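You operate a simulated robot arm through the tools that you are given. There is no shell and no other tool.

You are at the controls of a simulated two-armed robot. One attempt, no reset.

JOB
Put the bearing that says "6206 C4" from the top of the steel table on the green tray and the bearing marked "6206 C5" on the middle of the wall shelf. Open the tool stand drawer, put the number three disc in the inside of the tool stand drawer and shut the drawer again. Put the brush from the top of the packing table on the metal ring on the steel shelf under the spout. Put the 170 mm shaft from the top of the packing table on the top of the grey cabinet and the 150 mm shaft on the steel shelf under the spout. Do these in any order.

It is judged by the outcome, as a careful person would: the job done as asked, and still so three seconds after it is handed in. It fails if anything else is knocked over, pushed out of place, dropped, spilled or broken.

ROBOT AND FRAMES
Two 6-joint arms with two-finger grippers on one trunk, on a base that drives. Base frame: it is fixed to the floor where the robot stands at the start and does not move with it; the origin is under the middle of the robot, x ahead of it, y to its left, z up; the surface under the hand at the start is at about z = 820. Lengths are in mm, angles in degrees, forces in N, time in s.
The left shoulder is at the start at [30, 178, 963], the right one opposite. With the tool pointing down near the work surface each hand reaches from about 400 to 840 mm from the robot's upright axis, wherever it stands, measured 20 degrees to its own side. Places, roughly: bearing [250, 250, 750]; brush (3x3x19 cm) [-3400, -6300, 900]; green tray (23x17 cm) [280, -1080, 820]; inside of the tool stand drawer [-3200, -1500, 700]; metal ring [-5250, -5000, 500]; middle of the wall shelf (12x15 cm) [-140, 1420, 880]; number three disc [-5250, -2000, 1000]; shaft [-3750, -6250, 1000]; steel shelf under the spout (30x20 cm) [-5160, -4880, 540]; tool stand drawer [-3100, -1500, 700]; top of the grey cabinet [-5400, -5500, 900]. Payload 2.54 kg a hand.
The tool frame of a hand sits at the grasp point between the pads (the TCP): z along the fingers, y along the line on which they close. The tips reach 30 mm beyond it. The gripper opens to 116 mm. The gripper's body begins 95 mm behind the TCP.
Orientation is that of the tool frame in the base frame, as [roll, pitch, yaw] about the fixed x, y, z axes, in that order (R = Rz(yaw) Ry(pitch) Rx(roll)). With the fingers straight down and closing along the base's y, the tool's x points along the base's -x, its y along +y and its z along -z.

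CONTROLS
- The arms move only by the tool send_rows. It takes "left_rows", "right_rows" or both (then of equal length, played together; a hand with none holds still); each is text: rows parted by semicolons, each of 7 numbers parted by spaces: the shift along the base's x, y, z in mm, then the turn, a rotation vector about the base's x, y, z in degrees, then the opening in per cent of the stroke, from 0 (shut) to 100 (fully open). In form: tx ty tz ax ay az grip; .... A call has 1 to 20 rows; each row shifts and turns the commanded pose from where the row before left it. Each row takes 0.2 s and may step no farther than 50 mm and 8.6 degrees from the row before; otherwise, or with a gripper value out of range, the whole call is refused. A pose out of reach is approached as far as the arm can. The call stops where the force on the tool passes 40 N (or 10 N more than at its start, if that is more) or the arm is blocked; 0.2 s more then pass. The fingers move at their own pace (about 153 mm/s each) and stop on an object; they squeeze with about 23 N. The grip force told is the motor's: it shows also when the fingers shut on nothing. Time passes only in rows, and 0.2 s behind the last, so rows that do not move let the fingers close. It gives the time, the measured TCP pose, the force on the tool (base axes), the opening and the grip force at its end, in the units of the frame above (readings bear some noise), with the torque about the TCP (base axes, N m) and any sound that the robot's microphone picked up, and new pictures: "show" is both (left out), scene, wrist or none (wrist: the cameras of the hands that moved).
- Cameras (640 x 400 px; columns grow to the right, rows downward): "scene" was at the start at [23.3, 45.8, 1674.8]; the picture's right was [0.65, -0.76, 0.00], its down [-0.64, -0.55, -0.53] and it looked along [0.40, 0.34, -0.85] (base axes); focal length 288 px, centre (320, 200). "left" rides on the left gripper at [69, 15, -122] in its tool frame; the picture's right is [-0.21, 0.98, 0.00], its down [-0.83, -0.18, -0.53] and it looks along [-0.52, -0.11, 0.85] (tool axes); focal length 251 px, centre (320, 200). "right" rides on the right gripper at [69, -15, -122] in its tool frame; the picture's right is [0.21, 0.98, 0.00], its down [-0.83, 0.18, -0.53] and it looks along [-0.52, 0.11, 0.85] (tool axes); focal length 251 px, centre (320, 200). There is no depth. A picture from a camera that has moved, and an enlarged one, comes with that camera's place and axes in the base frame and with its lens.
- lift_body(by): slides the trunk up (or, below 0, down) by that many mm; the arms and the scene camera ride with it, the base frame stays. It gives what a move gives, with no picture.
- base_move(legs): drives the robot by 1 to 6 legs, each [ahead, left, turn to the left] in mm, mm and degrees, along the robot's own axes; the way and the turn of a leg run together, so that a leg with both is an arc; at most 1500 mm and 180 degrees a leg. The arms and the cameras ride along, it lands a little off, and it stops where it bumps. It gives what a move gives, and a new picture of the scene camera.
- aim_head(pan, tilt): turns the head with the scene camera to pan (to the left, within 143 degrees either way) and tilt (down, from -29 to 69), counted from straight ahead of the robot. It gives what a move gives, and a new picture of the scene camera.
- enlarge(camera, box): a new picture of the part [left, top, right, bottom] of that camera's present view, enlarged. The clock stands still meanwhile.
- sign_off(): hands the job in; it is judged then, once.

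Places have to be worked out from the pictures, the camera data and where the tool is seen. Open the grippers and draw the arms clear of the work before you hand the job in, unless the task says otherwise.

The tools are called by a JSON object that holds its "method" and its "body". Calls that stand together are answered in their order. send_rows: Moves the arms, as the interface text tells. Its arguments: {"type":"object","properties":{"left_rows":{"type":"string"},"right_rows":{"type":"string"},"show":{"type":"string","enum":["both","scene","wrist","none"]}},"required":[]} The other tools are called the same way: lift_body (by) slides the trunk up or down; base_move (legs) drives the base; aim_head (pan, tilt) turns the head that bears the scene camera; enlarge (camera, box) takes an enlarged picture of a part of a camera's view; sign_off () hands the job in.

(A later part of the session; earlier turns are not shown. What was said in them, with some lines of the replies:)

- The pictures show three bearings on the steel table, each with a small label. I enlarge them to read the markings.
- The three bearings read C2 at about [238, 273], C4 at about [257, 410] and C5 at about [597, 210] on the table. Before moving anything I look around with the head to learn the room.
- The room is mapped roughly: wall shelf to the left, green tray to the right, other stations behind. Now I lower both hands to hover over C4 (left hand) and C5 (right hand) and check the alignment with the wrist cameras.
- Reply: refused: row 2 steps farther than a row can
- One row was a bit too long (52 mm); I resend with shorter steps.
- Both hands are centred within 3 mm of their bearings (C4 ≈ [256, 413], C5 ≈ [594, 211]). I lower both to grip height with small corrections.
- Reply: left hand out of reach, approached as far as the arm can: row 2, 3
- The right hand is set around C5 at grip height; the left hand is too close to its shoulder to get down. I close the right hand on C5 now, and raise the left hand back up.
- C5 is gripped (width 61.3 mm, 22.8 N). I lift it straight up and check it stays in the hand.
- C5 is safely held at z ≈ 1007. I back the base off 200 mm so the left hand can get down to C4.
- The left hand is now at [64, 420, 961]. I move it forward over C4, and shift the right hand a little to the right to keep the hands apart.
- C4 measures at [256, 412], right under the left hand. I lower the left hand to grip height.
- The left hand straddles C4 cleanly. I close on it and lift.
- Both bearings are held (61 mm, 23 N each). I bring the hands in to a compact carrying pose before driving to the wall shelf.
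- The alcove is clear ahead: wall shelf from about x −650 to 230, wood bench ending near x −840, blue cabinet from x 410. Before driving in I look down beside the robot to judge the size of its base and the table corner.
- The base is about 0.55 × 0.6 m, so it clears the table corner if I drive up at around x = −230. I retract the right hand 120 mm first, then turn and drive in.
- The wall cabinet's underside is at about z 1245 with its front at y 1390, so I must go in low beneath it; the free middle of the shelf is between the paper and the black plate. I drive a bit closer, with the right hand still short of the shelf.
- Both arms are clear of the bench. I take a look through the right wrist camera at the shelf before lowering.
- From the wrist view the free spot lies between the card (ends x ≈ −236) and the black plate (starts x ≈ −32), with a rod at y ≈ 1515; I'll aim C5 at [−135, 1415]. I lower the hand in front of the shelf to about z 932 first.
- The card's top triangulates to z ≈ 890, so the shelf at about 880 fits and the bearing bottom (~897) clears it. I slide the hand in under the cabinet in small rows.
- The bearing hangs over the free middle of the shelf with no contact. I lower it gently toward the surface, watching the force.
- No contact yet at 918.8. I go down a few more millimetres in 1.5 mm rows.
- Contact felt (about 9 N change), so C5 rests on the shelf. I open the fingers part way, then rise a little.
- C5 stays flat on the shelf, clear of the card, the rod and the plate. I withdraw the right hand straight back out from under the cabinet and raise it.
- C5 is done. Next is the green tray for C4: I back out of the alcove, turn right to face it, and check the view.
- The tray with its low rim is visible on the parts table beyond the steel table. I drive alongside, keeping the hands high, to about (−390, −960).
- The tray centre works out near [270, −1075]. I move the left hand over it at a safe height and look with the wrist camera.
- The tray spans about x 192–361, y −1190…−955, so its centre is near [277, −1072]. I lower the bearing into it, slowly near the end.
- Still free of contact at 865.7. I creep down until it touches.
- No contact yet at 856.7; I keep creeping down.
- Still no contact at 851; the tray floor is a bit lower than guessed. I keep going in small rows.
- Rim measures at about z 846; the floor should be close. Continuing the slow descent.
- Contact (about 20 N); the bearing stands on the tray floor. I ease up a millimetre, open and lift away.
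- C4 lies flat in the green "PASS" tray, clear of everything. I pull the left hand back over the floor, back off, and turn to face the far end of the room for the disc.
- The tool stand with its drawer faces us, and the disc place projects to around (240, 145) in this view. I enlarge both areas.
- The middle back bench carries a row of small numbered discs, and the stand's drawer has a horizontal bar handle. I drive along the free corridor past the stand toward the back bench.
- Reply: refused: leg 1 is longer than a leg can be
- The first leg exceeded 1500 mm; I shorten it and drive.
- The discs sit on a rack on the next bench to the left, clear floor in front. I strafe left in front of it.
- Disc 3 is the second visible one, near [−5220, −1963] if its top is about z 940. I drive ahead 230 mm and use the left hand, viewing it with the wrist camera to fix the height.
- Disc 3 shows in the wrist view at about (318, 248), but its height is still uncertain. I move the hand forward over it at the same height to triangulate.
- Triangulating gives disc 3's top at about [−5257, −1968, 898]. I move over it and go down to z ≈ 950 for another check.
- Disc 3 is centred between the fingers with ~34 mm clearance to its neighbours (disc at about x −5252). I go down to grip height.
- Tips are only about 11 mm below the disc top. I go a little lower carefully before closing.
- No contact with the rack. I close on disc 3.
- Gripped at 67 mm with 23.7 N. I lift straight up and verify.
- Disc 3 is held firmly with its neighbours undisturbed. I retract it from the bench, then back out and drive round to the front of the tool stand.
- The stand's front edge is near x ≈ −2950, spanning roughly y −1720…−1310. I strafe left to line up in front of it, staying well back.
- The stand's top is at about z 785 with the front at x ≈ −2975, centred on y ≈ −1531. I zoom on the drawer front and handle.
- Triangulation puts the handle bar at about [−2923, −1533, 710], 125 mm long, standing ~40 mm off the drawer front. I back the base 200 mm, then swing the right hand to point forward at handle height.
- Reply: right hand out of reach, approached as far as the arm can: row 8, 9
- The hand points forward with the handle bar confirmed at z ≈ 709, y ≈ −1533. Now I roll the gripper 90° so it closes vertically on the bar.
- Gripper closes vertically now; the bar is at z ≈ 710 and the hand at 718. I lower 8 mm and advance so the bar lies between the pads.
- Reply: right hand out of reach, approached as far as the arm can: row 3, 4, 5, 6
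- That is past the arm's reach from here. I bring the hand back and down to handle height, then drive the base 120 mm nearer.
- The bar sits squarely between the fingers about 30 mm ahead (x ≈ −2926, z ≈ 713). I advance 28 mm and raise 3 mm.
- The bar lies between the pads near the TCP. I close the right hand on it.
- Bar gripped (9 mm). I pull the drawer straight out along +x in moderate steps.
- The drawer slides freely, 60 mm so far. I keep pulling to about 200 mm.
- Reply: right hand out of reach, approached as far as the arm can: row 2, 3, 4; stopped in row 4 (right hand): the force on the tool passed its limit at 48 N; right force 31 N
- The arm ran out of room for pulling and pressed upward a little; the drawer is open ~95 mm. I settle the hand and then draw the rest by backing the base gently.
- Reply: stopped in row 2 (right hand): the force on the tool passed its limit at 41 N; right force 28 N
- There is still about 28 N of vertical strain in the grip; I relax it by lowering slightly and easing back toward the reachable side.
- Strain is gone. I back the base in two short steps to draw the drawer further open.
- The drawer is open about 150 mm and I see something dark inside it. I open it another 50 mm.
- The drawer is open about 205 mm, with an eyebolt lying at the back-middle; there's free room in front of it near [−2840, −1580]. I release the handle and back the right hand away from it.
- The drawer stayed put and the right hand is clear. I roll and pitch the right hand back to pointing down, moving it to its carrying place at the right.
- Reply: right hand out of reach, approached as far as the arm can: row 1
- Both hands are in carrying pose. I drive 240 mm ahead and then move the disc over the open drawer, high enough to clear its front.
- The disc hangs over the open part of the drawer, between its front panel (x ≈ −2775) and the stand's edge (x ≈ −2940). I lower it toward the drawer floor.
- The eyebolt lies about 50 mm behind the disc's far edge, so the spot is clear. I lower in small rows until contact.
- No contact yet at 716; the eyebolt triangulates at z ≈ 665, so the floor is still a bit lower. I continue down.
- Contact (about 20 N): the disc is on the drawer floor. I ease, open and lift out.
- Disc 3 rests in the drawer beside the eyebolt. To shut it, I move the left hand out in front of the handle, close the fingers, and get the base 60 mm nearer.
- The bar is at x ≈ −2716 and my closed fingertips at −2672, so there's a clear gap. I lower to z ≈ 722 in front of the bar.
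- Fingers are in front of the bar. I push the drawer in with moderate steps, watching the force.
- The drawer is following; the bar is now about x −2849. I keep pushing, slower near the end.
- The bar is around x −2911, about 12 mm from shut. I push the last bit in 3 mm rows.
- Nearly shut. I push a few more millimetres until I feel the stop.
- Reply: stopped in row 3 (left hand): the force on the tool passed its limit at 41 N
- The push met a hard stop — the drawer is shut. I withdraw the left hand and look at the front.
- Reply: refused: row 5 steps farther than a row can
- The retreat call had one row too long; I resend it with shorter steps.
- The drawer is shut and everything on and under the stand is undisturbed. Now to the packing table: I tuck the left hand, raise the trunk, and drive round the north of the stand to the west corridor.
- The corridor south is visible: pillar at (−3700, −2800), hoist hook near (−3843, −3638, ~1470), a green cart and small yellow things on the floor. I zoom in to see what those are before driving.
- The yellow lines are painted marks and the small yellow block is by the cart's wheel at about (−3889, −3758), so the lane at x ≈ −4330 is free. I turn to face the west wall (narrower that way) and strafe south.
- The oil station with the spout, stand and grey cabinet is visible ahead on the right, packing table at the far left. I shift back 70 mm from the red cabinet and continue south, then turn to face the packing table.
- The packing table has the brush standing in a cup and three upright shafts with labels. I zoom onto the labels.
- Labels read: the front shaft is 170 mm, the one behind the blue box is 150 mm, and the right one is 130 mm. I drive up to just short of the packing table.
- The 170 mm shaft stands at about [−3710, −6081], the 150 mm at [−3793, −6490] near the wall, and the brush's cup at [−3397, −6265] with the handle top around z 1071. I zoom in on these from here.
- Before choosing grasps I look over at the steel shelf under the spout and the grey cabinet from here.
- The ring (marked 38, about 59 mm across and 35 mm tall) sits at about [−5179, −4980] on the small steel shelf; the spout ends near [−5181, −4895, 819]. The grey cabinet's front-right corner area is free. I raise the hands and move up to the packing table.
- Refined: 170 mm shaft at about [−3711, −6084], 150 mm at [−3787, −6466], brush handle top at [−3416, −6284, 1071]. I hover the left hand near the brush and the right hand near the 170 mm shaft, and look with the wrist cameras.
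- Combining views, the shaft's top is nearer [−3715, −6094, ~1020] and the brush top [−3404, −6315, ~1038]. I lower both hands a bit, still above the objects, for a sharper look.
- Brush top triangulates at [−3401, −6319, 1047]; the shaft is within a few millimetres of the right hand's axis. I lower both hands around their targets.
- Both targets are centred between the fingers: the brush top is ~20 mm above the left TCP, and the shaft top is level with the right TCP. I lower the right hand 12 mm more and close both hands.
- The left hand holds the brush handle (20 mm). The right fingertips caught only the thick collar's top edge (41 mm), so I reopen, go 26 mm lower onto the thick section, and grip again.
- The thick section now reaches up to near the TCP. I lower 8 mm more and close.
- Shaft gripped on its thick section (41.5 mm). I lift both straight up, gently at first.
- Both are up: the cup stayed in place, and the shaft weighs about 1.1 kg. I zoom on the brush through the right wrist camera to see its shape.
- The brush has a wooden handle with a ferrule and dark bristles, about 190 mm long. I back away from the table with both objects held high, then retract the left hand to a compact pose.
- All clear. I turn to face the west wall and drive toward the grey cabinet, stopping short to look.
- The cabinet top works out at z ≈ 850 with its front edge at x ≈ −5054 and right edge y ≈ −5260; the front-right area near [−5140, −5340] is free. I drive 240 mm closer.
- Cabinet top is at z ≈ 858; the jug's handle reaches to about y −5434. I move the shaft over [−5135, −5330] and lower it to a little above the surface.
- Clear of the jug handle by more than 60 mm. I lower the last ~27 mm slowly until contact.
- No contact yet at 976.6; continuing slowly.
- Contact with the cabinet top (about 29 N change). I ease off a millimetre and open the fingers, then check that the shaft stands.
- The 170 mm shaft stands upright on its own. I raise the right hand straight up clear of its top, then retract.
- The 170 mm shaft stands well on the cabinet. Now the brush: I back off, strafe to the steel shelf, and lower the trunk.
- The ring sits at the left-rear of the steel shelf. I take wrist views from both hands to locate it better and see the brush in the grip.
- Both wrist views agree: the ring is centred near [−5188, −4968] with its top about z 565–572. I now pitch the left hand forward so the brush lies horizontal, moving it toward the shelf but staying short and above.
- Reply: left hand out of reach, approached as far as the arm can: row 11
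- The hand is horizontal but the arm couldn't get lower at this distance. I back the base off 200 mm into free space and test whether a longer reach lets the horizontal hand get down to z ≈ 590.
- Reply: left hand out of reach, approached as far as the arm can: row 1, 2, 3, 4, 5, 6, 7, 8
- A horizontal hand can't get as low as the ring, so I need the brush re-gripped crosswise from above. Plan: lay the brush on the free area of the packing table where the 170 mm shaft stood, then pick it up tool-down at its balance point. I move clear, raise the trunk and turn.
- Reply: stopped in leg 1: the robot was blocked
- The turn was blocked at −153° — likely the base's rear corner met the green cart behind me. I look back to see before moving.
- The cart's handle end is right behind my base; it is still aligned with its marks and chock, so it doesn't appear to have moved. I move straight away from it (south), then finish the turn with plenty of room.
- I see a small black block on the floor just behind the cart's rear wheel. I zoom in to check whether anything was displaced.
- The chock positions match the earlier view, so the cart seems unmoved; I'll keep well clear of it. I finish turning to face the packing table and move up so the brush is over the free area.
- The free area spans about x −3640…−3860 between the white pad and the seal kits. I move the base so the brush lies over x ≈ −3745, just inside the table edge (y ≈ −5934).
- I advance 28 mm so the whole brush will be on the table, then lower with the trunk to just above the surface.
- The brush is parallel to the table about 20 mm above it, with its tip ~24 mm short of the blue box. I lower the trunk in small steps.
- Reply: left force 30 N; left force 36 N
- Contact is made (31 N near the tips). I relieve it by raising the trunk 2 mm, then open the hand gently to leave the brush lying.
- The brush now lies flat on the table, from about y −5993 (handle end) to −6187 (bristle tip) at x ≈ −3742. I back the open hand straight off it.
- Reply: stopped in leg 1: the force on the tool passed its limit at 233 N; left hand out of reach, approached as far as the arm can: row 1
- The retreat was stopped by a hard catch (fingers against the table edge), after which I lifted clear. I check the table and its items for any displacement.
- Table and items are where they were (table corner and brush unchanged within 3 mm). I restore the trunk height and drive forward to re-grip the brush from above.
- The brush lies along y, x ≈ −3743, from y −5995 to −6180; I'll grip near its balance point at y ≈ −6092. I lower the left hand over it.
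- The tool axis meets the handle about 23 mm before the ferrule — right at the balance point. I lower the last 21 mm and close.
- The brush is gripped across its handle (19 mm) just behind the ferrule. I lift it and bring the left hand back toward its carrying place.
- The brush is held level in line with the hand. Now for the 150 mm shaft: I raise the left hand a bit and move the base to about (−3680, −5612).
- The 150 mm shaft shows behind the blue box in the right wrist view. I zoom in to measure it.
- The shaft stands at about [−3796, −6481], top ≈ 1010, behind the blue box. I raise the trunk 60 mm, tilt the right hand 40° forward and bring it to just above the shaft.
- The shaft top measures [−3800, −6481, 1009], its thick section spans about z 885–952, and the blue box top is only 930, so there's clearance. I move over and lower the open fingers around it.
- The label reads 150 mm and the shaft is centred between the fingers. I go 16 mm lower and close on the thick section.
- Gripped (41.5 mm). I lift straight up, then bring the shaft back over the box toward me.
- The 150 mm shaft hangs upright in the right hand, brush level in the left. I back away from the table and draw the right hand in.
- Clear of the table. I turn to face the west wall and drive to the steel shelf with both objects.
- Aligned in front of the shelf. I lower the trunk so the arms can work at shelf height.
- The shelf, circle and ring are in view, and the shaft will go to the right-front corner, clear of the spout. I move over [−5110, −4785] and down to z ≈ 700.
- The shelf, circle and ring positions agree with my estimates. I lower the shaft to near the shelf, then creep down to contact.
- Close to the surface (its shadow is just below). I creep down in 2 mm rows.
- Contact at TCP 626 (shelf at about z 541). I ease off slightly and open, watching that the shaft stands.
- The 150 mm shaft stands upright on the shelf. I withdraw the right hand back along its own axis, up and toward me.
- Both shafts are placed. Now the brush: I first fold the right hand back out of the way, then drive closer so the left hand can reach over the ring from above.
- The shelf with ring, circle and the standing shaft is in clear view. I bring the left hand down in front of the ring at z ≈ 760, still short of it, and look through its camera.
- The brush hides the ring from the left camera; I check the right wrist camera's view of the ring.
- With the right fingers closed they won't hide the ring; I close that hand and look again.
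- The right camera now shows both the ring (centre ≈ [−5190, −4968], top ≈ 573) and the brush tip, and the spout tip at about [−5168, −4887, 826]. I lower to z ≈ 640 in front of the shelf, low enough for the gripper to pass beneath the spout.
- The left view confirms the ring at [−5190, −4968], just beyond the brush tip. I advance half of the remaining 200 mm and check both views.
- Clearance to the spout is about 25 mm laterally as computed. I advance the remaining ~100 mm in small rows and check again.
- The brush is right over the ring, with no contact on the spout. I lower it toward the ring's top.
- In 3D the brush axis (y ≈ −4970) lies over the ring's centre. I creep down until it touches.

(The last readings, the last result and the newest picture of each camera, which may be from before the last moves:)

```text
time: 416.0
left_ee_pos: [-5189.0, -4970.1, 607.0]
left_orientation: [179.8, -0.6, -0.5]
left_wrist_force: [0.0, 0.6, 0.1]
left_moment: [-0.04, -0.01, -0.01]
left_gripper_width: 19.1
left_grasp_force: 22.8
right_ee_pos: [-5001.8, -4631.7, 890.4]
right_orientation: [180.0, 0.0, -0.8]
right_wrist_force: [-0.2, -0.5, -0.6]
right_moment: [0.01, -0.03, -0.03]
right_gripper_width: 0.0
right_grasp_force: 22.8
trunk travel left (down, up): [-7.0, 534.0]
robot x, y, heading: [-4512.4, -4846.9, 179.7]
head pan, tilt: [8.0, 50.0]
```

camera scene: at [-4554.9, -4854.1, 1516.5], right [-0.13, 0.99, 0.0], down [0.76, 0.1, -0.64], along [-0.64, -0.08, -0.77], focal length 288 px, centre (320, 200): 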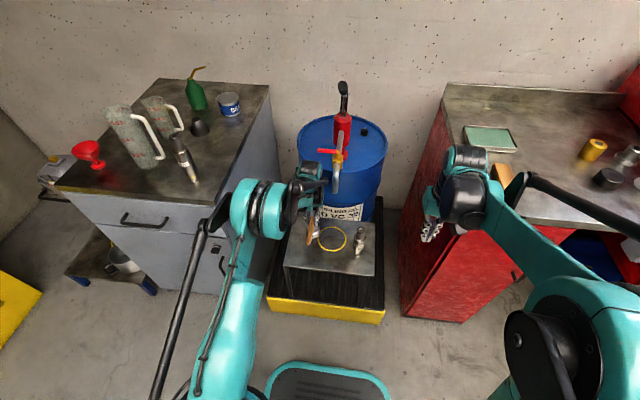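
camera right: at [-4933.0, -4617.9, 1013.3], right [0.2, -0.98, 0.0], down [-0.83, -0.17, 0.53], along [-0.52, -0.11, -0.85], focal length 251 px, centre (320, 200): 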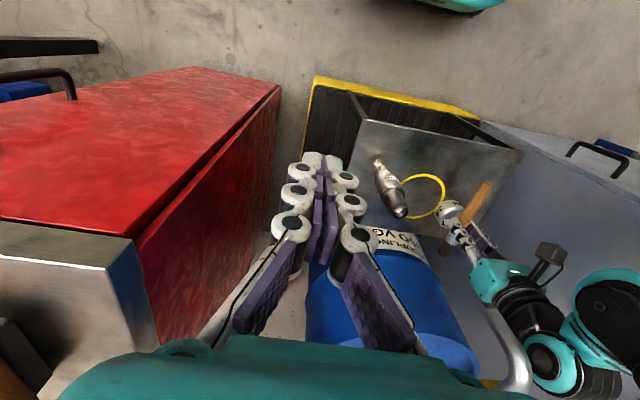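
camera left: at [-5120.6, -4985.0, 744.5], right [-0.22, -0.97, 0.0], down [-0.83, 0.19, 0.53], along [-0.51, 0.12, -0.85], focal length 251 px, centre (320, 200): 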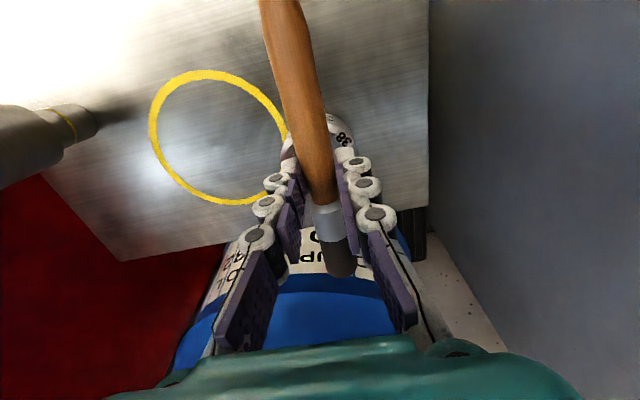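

Not touching yet at 607.5; I continue in 1.5 mm rows.

{"method": "send_rows", "body": {"left_rows": "0 0 -1.5 0 0 0 0; 0 0 -1.5 0 0 0 0; 0 0 0 0 0 0 0", "show": "none"}}

{"method": "send_rows", "body": {"left_rows": "0 0 -1.5 0 0 0 0; 0 0 0 0 0 0 0", "show": "wrist"}}

```text
time: 416.8
left_ee_pos: [-5189.1, -4969.2, 603.9]
left_orientation: [179.9, -0.5, -0.4]
left_wrist_force: [0.6, 0.5, -0.3]
left_moment: [-0.02, 0.01, 0.01]
left_gripper_width: 19.6
left_grasp_force: 22.8
right_ee_pos: [-5000.6, -4632.3, 890.6]
right_orientation: [-180.0, 0.0, -0.8]
right_wrist_force: [-0.6, -0.4, 0.2]
right_moment: [0.0, 0.0, -0.01]
right_gripper_width: 0.1
right_grasp_force: 23.5
trunk travel left (down, up): [-7.0, 534.0]
robot x, y, heading: [-4513.3, -4849.3, 179.5]
head pan, tilt: [8.0, 50.0]
```

```text
time: 417.4
left_ee_pos: [-5188.5, -4969.6, 602.2]
left_orientation: [179.9, -0.5, -0.5]
left_wrist_force: [-0.7, 0.8, 0.3]
left_moment: [-0.03, -0.02, 0.01]
left_gripper_width: 19.7
left_grasp_force: 23.2
right_ee_pos: [-5000.8, -4631.6, 890.2]
right_orientation: [180.0, 0.1, -0.8]
right_wrist_force: [0.4, -0.5, -0.2]
right_moment: [-0.01, 0.0, 0.01]
right_gripper_width: 0.0
right_grasp_force: 22.8
trunk travel left (down, up): [-7.0, 534.0]
robot x, y, heading: [-4510.6, -4846.8, 179.8]
head pan, tilt: [8.0, 50.0]
camera left: at [-5120.3, -4984.7, 726.8], right [-0.22, -0.97, 0.0], down [-0.83, 0.19, 0.53], along [-0.51, 0.12, -0.85], focal length 251 px, centre (320, 200)
```

left: 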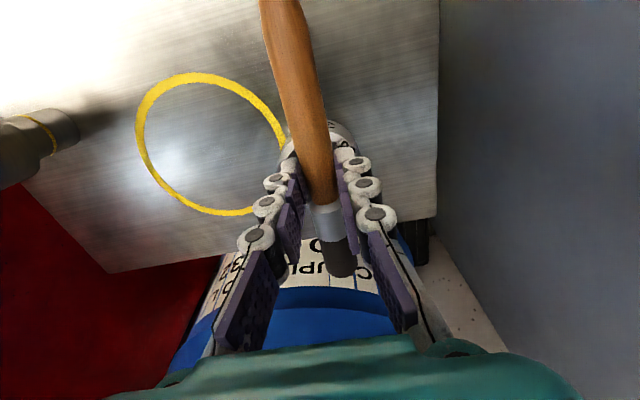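

Still no contact at 602. I zoom through the right camera to judge the gap.

{"method": "enlarge", "body": {"camera": "right", "box": [420, 170, 520, 270]}}

{"method": "enlarge", "body": {"camera": "left", "box": [260, 90, 400, 290]}}

```text
4.00 times, centred on (470, 220) of right
camera zoom: at [-4933.0, -4617.9, 1013.3], right [0.2, -0.98, 0.0], down [-0.83, -0.17, 0.53], along [-0.52, -0.11, -0.85], focal length 1006 px, centre (-280, 120)
```

zoom: 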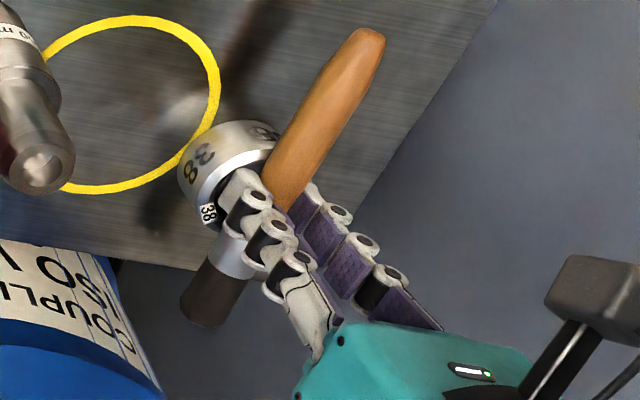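

```text
2.00 times, centred on (330, 190) of left
camera zoom: at [-5120.3, -4984.7, 726.8], right [-0.22, -0.97, 0.0], down [-0.83, 0.19, 0.53], along [-0.51, 0.12, -0.85], focal length 503 px, centre (300, 220)
```

zoom: 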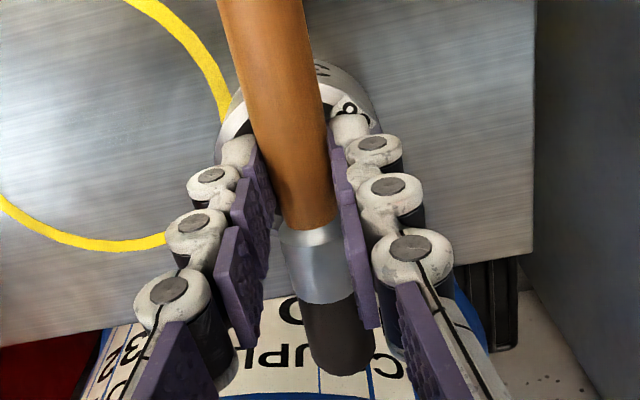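

The brush is very close above the ring. I keep creeping down.

{"method": "send_rows", "body": {"left_rows": "0 0 -1.5 0 0 0 0; 0 0 0 0 0 0 0", "show": "none"}}

{"method": "send_rows", "body": {"left_rows": "0 0 -1.5 0 0 0 0; 0 0 0 0 0 0 0", "show": "none"}}

{"method": "send_rows", "body": {"left_rows": "0 0 -1.5 0 0 0 0; 0 0 0 0 0 0 0", "show": "none"}}

```text
time: 418.0
left_ee_pos: [-5187.5, -4968.0, 602.0]
left_orientation: [179.8, -0.5, -0.5]
left_wrist_force: [-2.7, -1.2, 10.4]
left_moment: [-0.07, 0.37, 0.03]
left_gripper_width: 19.5
left_grasp_force: 22.8
right_ee_pos: [-5000.4, -4632.0, 891.6]
right_orientation: [180.0, 0.0, -0.8]
right_wrist_force: [0.1, -0.2, 0.2]
right_moment: [0.01, -0.02, -0.03]
right_gripper_width: 0.0
right_grasp_force: 23.1
trunk travel left (down, up): [-7.0, 534.0]
robot x, y, heading: [-4504.3, -4842.3, 179.4]
head pan, tilt: [8.0, 50.0]
```

```text
time: 418.6
left_ee_pos: [-5188.1, -4970.0, 601.4]
left_orientation: [179.9, -0.3, -0.6]
left_wrist_force: [-5.6, 0.0, 19.1]
left_moment: [0.0, 0.36, -0.03]
left_gripper_width: 19.7
left_grasp_force: 23.3
right_ee_pos: [-5000.7, -4631.2, 891.7]
right_orientation: [-179.9, 0.1, -0.8]
right_wrist_force: [0.7, -0.1, 0.4]
right_moment: [-0.01, -0.01, -0.05]
right_gripper_width: 0.0
right_grasp_force: 23.2
trunk travel left (down, up): [-7.0, 534.0]
robot x, y, heading: [-4505.8, -4845.7, 179.8]
head pan, tilt: [8.0, 50.0]
```

```text
time: 419.2
left_ee_pos: [-5187.6, -4968.1, 599.2]
left_orientation: [179.9, -0.4, -0.5]
left_wrist_force: [-4.4, -0.5, 26.0]
left_moment: [0.05, -0.18, 0.02]
left_gripper_width: 19.6
left_grasp_force: 23.2
right_ee_pos: [-5000.7, -4631.9, 890.6]
right_orientation: [-180.0, 0.0, -0.8]
right_wrist_force: [0.5, -0.5, -0.1]
right_moment: [-0.01, 0.02, 0.0]
right_gripper_width: 0.1
right_grasp_force: 23.0
trunk travel left (down, up): [-7.0, 534.0]
robot x, y, heading: [-4512.3, -4842.2, 179.6]
head pan, tilt: [8.0, 50.0]
```

Contact on the far rim first, then both rims (26 N): the brush is seated across the ring. I ease the pressure and open the fingers just a little to see whether it stays.

{"method": "send_rows", "body": {"left_rows": "0 0 1.5 0 0 0 0; 0 0 0.8 0 0 0 0; 0 0 0 0 0 0 20; 0 0 0 0 0 0 24; 0 0 0 0 0 0 28; 0 0 0 0 0 0 28", "right_rows": "0 0 0 0 0 0 0; 0 0 0 0 0 0 0; 0 0 0 0 0 0 0; 0 0 0 0 0 0 0; 0 0 0 0 0 0 0; 0 0 0 0 0 0 0", "show": "wrist"}}

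{"method": "enlarge", "body": {"camera": "right", "box": [420, 170, 520, 270]}}

{"method": "enlarge", "body": {"camera": "left", "box": [220, 0, 400, 300]}}

```text
time: 420.6
left_ee_pos: [-5188.7, -4968.1, 599.9]
left_orientation: [179.9, -0.5, -0.4]
left_wrist_force: [-0.6, 0.1, 0.2]
left_moment: [-0.05, 0.0, 0.02]
left_gripper_width: 32.4
left_grasp_force: 0.0
right_ee_pos: [-5001.0, -4631.7, 890.7]
right_orientation: [179.9, 0.0, -0.9]
right_wrist_force: [-0.4, 0.8, -0.2]
right_moment: [-0.01, 0.02, 0.01]
right_gripper_width: 0.0
right_grasp_force: 23.2
trunk travel left (down, up): [-7.0, 534.0]
robot x, y, heading: [-4508.7, -4847.1, 179.4]
head pan, tilt: [8.0, 50.0]
camera right: at [-4933.0, -4617.9, 1013.3], right [0.2, -0.98, 0.0], down [-0.83, -0.17, 0.53], along [-0.52, -0.11, -0.85], focal length 251 px, centre (320, 200)
camera left: at [-5119.8, -4984.5, 725.0], right [-0.22, -0.97, 0.0], down [-0.83, 0.19, 0.53], along [-0.51, 0.12, -0.85], focal length 251 px, centre (320, 200)
```

right: 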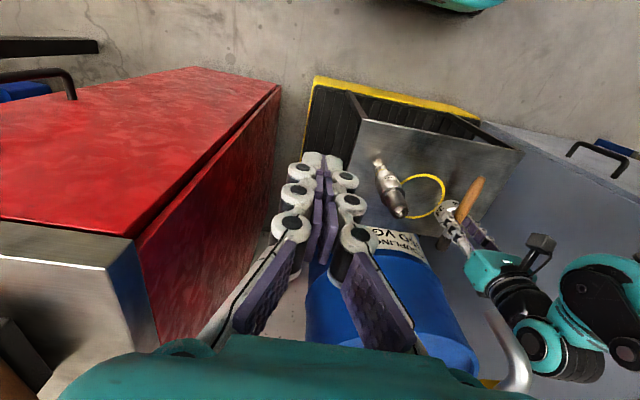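
left: 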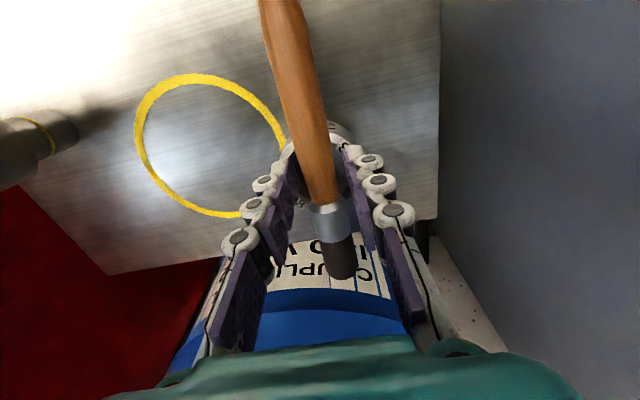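

```text
4.00 times, centred on (470, 220) of right
camera zoom: at [-4933.0, -4617.9, 1013.3], right [0.2, -0.98, 0.0], down [-0.83, -0.17, 0.53], along [-0.52, -0.11, -0.85], focal length 1006 px, centre (-280, 120)
```

zoom: 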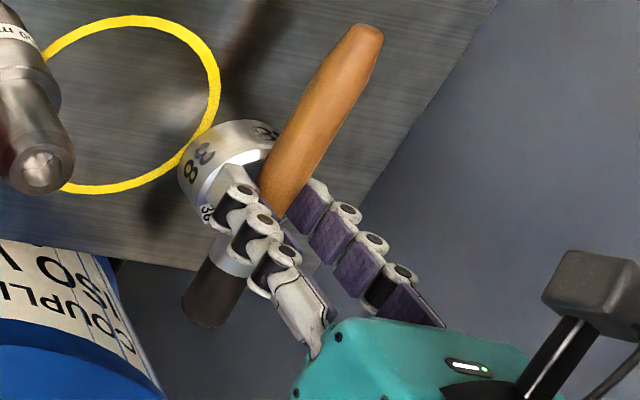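

```text
1.33 times, centred on (310, 150) of left
camera zoom: at [-5119.8, -4984.5, 725.0], right [-0.22, -0.97, 0.0], down [-0.83, 0.19, 0.53], along [-0.51, 0.12, -0.85], focal length 335 px, centre (333, 267)
```

zoom: 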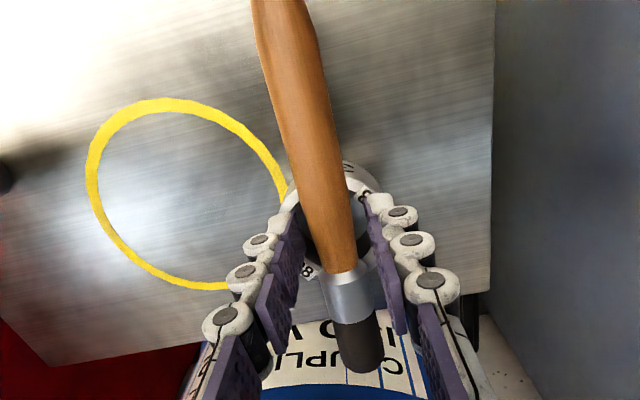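

The fingers are free of the brush and it stays balanced. I hold still for two seconds and compare.

{"method": "send_rows", "body": {"left_rows": "0 0 0 0 0 0 28; 0 0 0 0 0 0 28; 0 0 0 0 0 0 28; 0 0 0 0 0 0 28; 0 0 0 0 0 0 28; 0 0 0 0 0 0 28; 0 0 0 0 0 0 28; 0 0 0 0 0 0 28; 0 0 0 0 0 0 28; 0 0 0 0 0 0 28", "show": "none"}}

{"method": "enlarge", "body": {"camera": "left", "box": [220, 0, 400, 300]}}

{"method": "enlarge", "body": {"camera": "right", "box": [420, 170, 520, 270]}}

```text
time: 422.8
left_ee_pos: [-5188.9, -4968.1, 600.3]
left_orientation: [179.9, -0.4, -0.5]
left_wrist_force: [0.4, 0.8, -0.3]
left_moment: [-0.01, 0.03, 0.02]
left_gripper_width: 32.3
left_grasp_force: 0.1
right_ee_pos: [-5002.0, -4633.1, 890.1]
right_orientation: [179.9, 0.0, -0.9]
right_wrist_force: [-0.3, -0.8, 0.0]
right_moment: [-0.01, 0.02, 0.01]
right_gripper_width: 0.1
right_grasp_force: 22.9
trunk travel left (down, up): [-7.0, 534.0]
robot x, y, heading: [-4509.3, -4839.5, 179.2]
head pan, tilt: [8.0, 50.0]
```

```text
1.33 times, centred on (310, 150) of left
camera zoom: at [-5119.8, -4984.5, 725.0], right [-0.22, -0.97, 0.0], down [-0.83, 0.19, 0.53], along [-0.51, 0.12, -0.85], focal length 335 px, centre (333, 267)
```

zoom: 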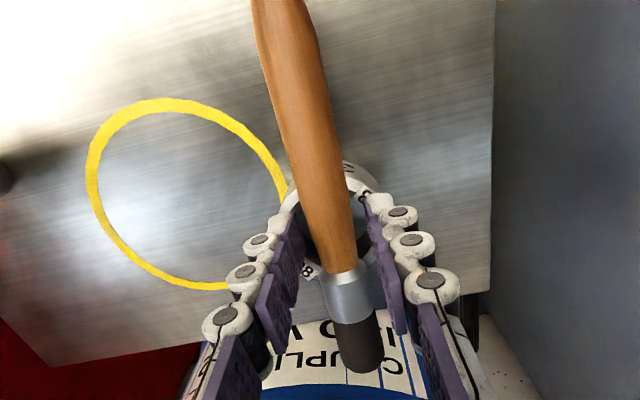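

```text
4.00 times, centred on (470, 220) of right
camera zoom: at [-4933.0, -4617.9, 1013.3], right [0.2, -0.98, 0.0], down [-0.83, -0.17, 0.53], along [-0.52, -0.11, -0.85], focal length 1006 px, centre (-280, 120)
```

zoom: 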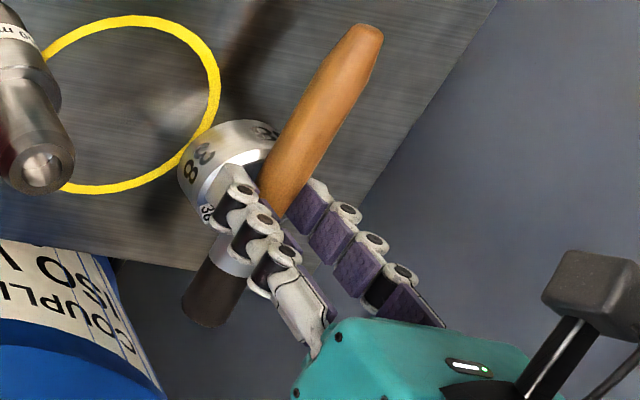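

The brush lies stable across the ring. I open a bit more, rise 50 mm (staying below the spout), then withdraw toward me.

{"method": "send_rows", "body": {"left_rows": "0 0 0 0 0 0 38; 0 0 3 0 0 0 40; 0 0 7 0 0 0 40; 0 0 12 0 0 0 40; 0 0 14 0 0 0 40; 0 0 14 0 0 0 40; 0 0 0 0 0 0 40", "right_rows": "0 0 0 0 0 0 0; 0 0 0 0 0 0 0; 0 0 0 0 0 0 0; 0 0 0 0 0 0 0; 0 0 0 0 0 0 0; 0 0 0 0 0 0 0; 0 0 0 0 0 0 0", "show": "wrist"}}

```text
time: 424.4
left_ee_pos: [-5188.2, -4968.7, 650.5]
left_orientation: [180.0, -0.4, -0.6]
left_wrist_force: [-0.2, 0.1, 0.5]
left_moment: [0.02, 0.01, 0.02]
left_gripper_width: 46.7
left_grasp_force: 0.1
right_ee_pos: [-5001.2, -4632.9, 890.8]
right_orientation: [180.0, -0.1, -0.9]
right_wrist_force: [-0.5, 0.8, -0.5]
right_moment: [-0.03, -0.01, -0.01]
right_gripper_width: 0.0
right_grasp_force: 22.5
trunk travel left (down, up): [-7.0, 534.0]
robot x, y, heading: [-4508.4, -4845.3, 179.4]
head pan, tilt: [8.0, 50.0]
camera right: at [-4933.0, -4617.9, 1013.3], right [0.2, -0.98, 0.0], down [-0.83, -0.17, 0.53], along [-0.52, -0.11, -0.85], focal length 251 px, centre (320, 200)
camera left: at [-5120.2, -4984.5, 775.7], right [-0.22, -0.97, 0.0], down [-0.83, 0.19, 0.53], along [-0.51, 0.12, -0.85], focal length 251 px, centre (320, 200)
```

right: 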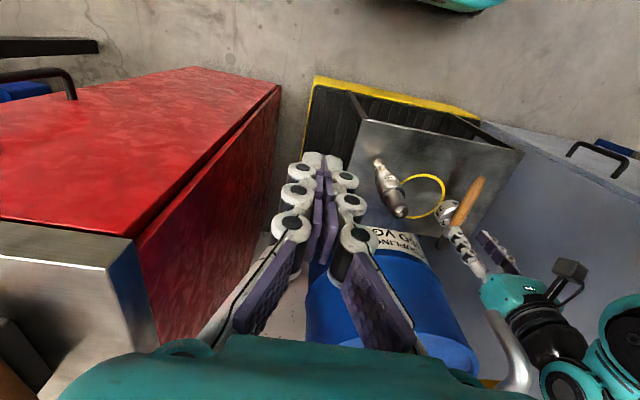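
left: 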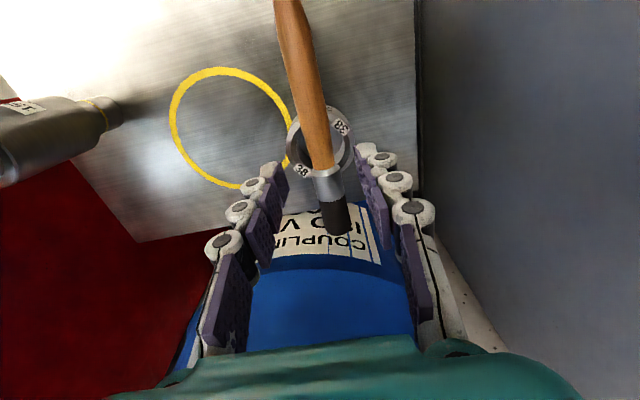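

The brush rests nicely across the ring. I withdraw the left hand straight back (+x) at this height, then raise it.

{"method": "send_rows", "body": {"left_rows": "15 0 0 0 0 0 40; 30 0 0 0 0 0 40; 35 0 0 0 0 0 40; 40 0 0 0 0 0 40; 40 0 0 0 0 0 40; 40 0 5 0 0 0 40; 20 -20 35 0 0 0 40; 0 -20 40 0 0 0 40; 0 -20 40 0 0 0 40; 0 -20 40 0 0 0 40; 0 0 40 0 0 0 40; 0 0 40 0 0 0 40", "right_rows": "0 0 0 0 0 0 0; 0 0 0 0 0 0 0; 0 0 0 0 0 0 0; 0 0 0 0 0 0 0; 0 0 0 0 0 0 0; 0 0 0 0 0 0 0; 0 0 0 0 0 0 0; 0 0 0 0 0 0 0; 0 0 0 0 0 0 0; 0 0 0 0 0 0 0; 0 0 0 0 0 0 0; 0 0 0 0 0 0 0", "show": "both"}}

{"method": "enlarge", "body": {"camera": "right", "box": [330, 100, 550, 270]}}

```text
time: 427.0
left_ee_pos: [-4969.7, -5049.3, 893.5]
left_orientation: [179.9, -0.4, -0.5]
left_wrist_force: [-0.3, 0.1, 0.2]
left_moment: [0.02, 0.01, -0.01]
left_gripper_width: 46.4
left_grasp_force: 0.0
right_ee_pos: [-5001.8, -4631.0, 890.6]
right_orientation: [180.0, 0.0, -0.7]
right_wrist_force: [1.1, 0.5, 0.6]
right_moment: [0.01, 0.0, 0.0]
right_gripper_width: 0.1
right_grasp_force: 22.9
trunk travel left (down, up): [-7.0, 534.0]
robot x, y, heading: [-4511.1, -4844.2, 179.4]
head pan, tilt: [8.0, 50.0]
camera scene: at [-4554.3, -4854.0, 1516.5], right [-0.13, 0.99, 0.0], down [0.76, 0.1, -0.64], along [-0.64, -0.08, -0.77], focal length 288 px, centre (320, 200)
camera right: at [-4932.6, -4617.9, 1013.5], right [0.2, -0.98, 0.0], down [-0.83, -0.17, 0.53], along [-0.52, -0.11, -0.85], focal length 251 px, centre (320, 200)
camera left: at [-4900.8, -5065.1, 1017.6], right [-0.22, -0.97, 0.0], down [-0.83, 0.19, 0.53], along [-0.51, 0.12, -0.85], focal length 251 px, centre (320, 200)
```

scene: 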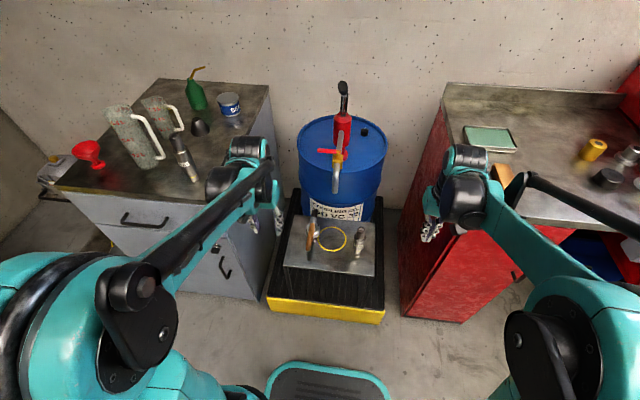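
right: 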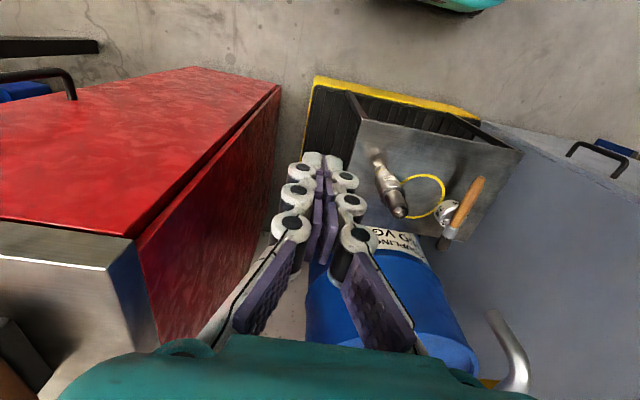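
left: 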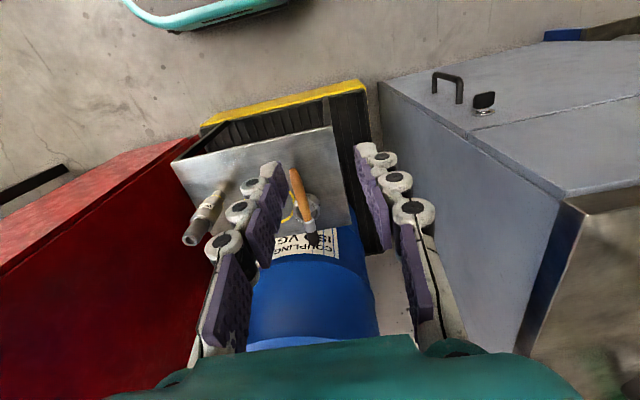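

```text
2.35 times, centred on (440, 185) of right
camera zoom: at [-4932.6, -4617.9, 1013.5], right [0.2, -0.98, 0.0], down [-0.83, -0.17, 0.53], along [-0.52, -0.11, -0.85], focal length 592 px, centre (38, 235)
```

zoom: 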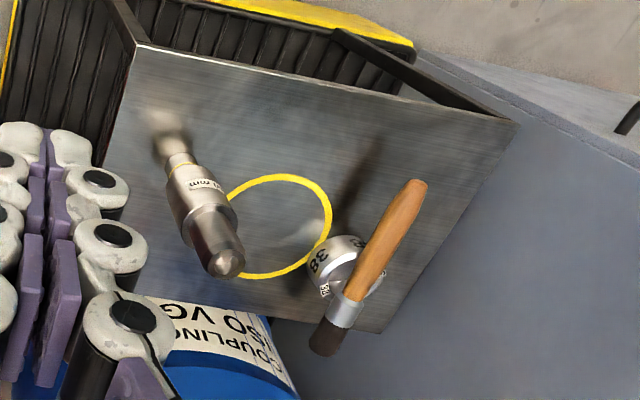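

All placements on this side are done: brush across the ring, 150 mm shaft on the shelf, 170 mm shaft on the cabinet. I open the hands, back away, raise the trunk, and then re-inspect the cart I bumped earlier.

{"method": "send_rows", "body": {"left_rows": "0 0 0 0 0 0 60; 0 0 0 0 0 0 60", "right_rows": "20 0 10 0 0 0 40; 20 0 10 0 0 0 60", "show": "none"}}

{"method": "base_move", "body": {"legs": [[-250, 60, 0]]}}

{"method": "lift_body", "body": {"by": 170}}

{"method": "aim_head", "body": {"pan": -120, "tilt": 35}}

{"method": "enlarge", "body": {"camera": "scene", "box": [220, 120, 440, 300]}}

```text
time: 427.6
left_ee_pos: [-4969.5, -5049.2, 892.1]
left_orientation: [179.9, -0.4, -0.5]
left_wrist_force: [-0.5, -0.3, -0.1]
left_moment: [-0.02, -0.01, 0.03]
left_gripper_width: 69.7
left_grasp_force: 0.1
right_ee_pos: [-4962.4, -4632.2, 910.2]
right_orientation: [180.0, 0.0, -0.7]
right_wrist_force: [0.0, -0.4, -0.1]
right_moment: [-0.02, 0.02, -0.01]
right_gripper_width: 69.4
right_grasp_force: 0.1
trunk travel left (down, up): [-7.0, 534.0]
robot x, y, heading: [-4510.3, -4844.1, 179.6]
head pan, tilt: [8.0, 50.0]
```

```text
time: 429.5
left_ee_pos: [-4716.4, -5112.9, 892.4]
left_orientation: [179.9, -0.5, -0.3]
left_wrist_force: [-0.2, -0.4, 0.2]
left_moment: [0.01, 0.04, -0.01]
left_gripper_width: 69.7
left_grasp_force: 0.1
right_ee_pos: [-4711.2, -4695.4, 911.3]
right_orientation: [-179.9, 0.1, -0.8]
right_wrist_force: [0.6, 1.0, -0.3]
right_moment: [0.06, 0.03, -0.03]
right_gripper_width: 69.6
right_grasp_force: 0.0
trunk travel left (down, up): [-7.0, 534.0]
robot x, y, heading: [-4261.5, -4906.2, 179.5]
head pan, tilt: [8.0, 50.0]
camera scene: at [-4302.2, -4917.0, 1516.5], right [-0.13, 0.99, 0.0], down [0.76, 0.1, -0.64], along [-0.64, -0.08, -0.77], focal length 288 px, centre (320, 200)
```

scene: 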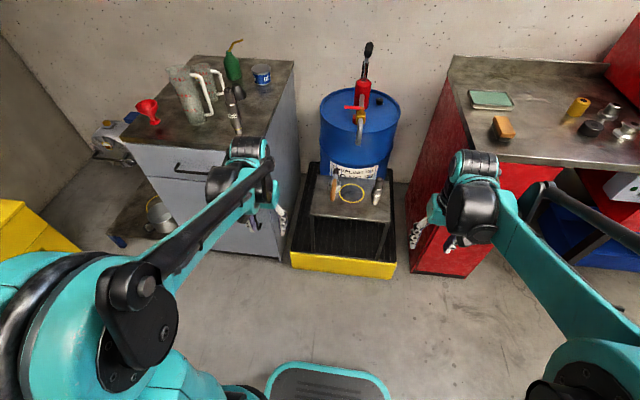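

```text
time: 431.4
left_ee_pos: [-4717.3, -5112.5, 1063.2]
left_orientation: [179.9, -0.2, -0.4]
left_wrist_force: [1.1, 0.8, -0.3]
left_moment: [-0.05, 0.02, 0.01]
left_gripper_width: 69.6
left_grasp_force: 0.1
right_ee_pos: [-4711.0, -4695.6, 1079.6]
right_orientation: [-180.0, -0.1, -0.9]
right_wrist_force: [-0.7, 0.3, 0.8]
right_moment: [0.0, -0.01, -0.01]
right_gripper_width: 69.6
right_grasp_force: 0.1
trunk travel left (down, up): [-177.0, 364.0]
robot x, y, heading: [-4257.2, -4910.2, 179.7]
head pan, tilt: [8.0, 50.0]
```

```text
time: 433.5
left_ee_pos: [-4718.6, -5113.2, 1062.6]
left_orientation: [179.8, -0.4, -0.3]
left_wrist_force: [1.2, 0.5, 0.0]
left_moment: [0.04, 0.0, 0.02]
left_gripper_width: 69.5
left_grasp_force: 0.1
right_ee_pos: [-4710.8, -4695.8, 1079.7]
right_orientation: [180.0, 0.0, -0.9]
right_wrist_force: [0.3, 0.2, -0.5]
right_moment: [0.01, 0.03, -0.01]
right_gripper_width: 69.7
right_grasp_force: 0.0
trunk travel left (down, up): [-177.0, 364.0]
robot x, y, heading: [-4260.2, -4906.1, 179.7]
head pan, tilt: [-120.0, 35.0]
camera scene: at [-4182.4, -4830.7, 1708.2], right [0.86, -0.51, 0.0], down [-0.29, -0.49, -0.82], along [0.42, 0.71, -0.57], focal length 288 px, centre (320, 200)
```

scene: 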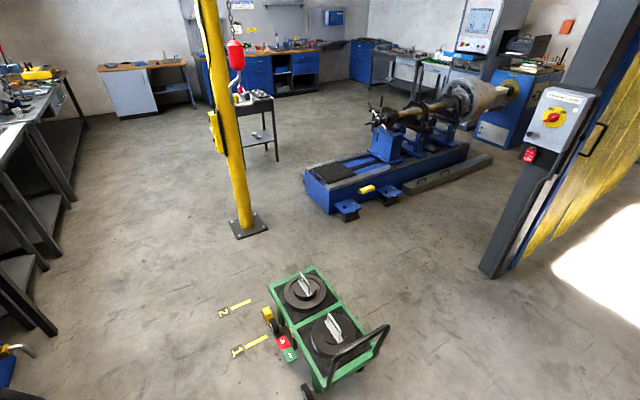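

```text
2.22 times, centred on (330, 210) of scene
camera zoom: at [-4182.4, -4830.7, 1708.2], right [0.86, -0.51, 0.0], down [-0.29, -0.49, -0.82], along [0.42, 0.71, -0.57], focal length 641 px, centre (298, 178)
```

zoom: 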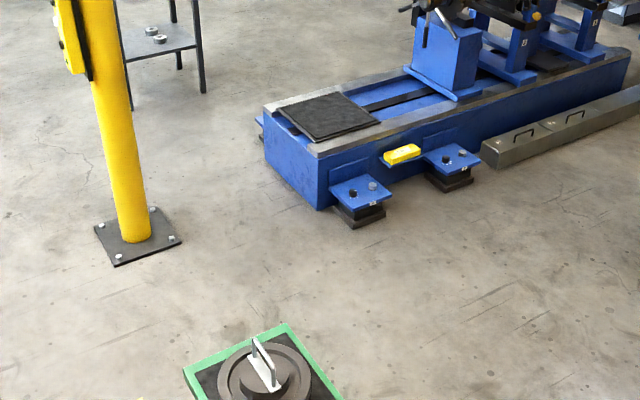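

The cart's corner measures within ~15 mm of where it was before, so it was not pushed away. I take a last look at the shelf and cabinet to confirm that everything stays put.

{"method": "aim_head", "body": {"pan": 5, "tilt": 42}}

{"method": "enlarge", "body": {"camera": "scene", "box": [280, 150, 430, 270]}}

{"method": "enlarge", "body": {"camera": "scene", "box": [100, 50, 320, 190]}}

```text
time: 435.5
left_ee_pos: [-4719.3, -5113.2, 1063.1]
left_orientation: [-180.0, -0.4, -0.4]
left_wrist_force: [-0.6, 0.3, 0.1]
left_moment: [-0.03, 0.01, -0.02]
left_gripper_width: 69.4
left_grasp_force: 0.0
right_ee_pos: [-4711.8, -4694.2, 1079.1]
right_orientation: [-180.0, 0.0, -0.8]
right_wrist_force: [0.9, 0.5, -0.2]
right_moment: [0.0, -0.01, -0.03]
right_gripper_width: 69.8
right_grasp_force: 0.2
trunk travel left (down, up): [-177.0, 364.0]
robot x, y, heading: [-4255.3, -4907.0, 179.3]
head pan, tilt: [5.0, 42.0]
camera scene: at [-4310.4, -4913.2, 1697.7], right [-0.08, 1.0, 0.0], down [0.67, 0.05, -0.74], along [-0.74, -0.06, -0.67], focal length 288 px, centre (320, 200)
```

scene: 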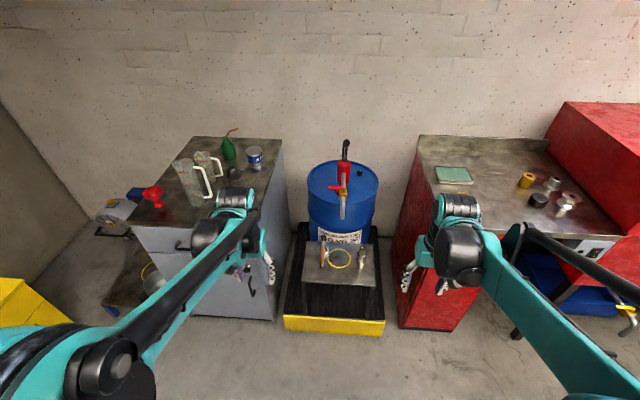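

```text
3.33 times, centred on (355, 210) of scene
camera zoom: at [-4310.4, -4913.2, 1697.7], right [-0.08, 1.0, 0.0], down [0.67, 0.05, -0.74], along [-0.74, -0.06, -0.67], focal length 961 px, centre (203, 167)
```

zoom: 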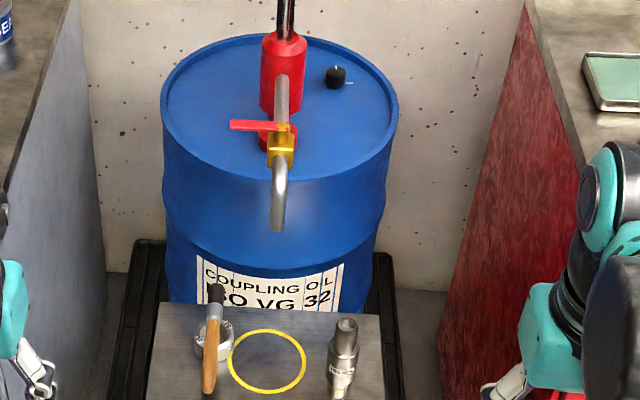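

```text
2.86 times, centred on (210, 120) of scene
camera zoom: at [-4310.4, -4913.2, 1697.7], right [-0.08, 1.0, 0.0], down [0.67, 0.05, -0.74], along [-0.74, -0.06, -0.67], focal length 824 px, centre (634, 429)
```

zoom: 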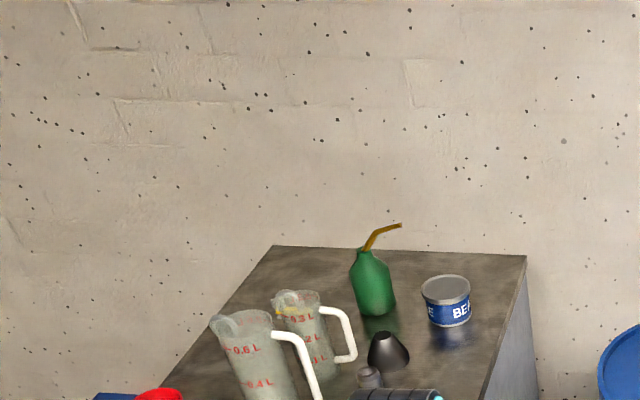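

Everything checks out: the brush lies still across the ring, the 150 mm shaft stands on the steel shelf, and nothing on the cabinet was disturbed. Both hands are open and clear, so I hand the job in.

{"method": "sign_off", "body": {}}

```text
The job is handed in.
```

I did every item on the list and handed the job in with both grippers open and the arms clear. No verdict has come back yet.

- **Bearings:** 6206 C4 lies flat in the green tray. 6206 C5 lies flat on the middle of the wall shelf.
- **Disc:** Number three disc is inside the tool stand drawer, beside the eyebolt already in there. The drawer is pushed shut to its stop.
- **Brush:** It lies balanced across the metal ring on the steel shelf. It had not moved when I looked again several seconds later.
- **Shafts:** The 170 mm shaft stands upright on the grey cabinet. The 150 mm shaft stands upright at the front right of the steel shelf, clear of the ring and the yellow circle.

Two contacts along the way could count against the job:

- **Green cart:** I bumped it while turning near it. It measured within about 15 mm of where it was before, which is inside my measuring error, so I believe it did not move. A black block on the floor behind its rear wheel I had not seen before the bump, so I can't say whether I moved that.
- **Packing table edge:** My hand caught it hard, 233 N, while I backed off after laying the brush down to re-grip it. The table corner and the brush were unchanged within a few millimetres afterwards, and the other items looked undisturbed.
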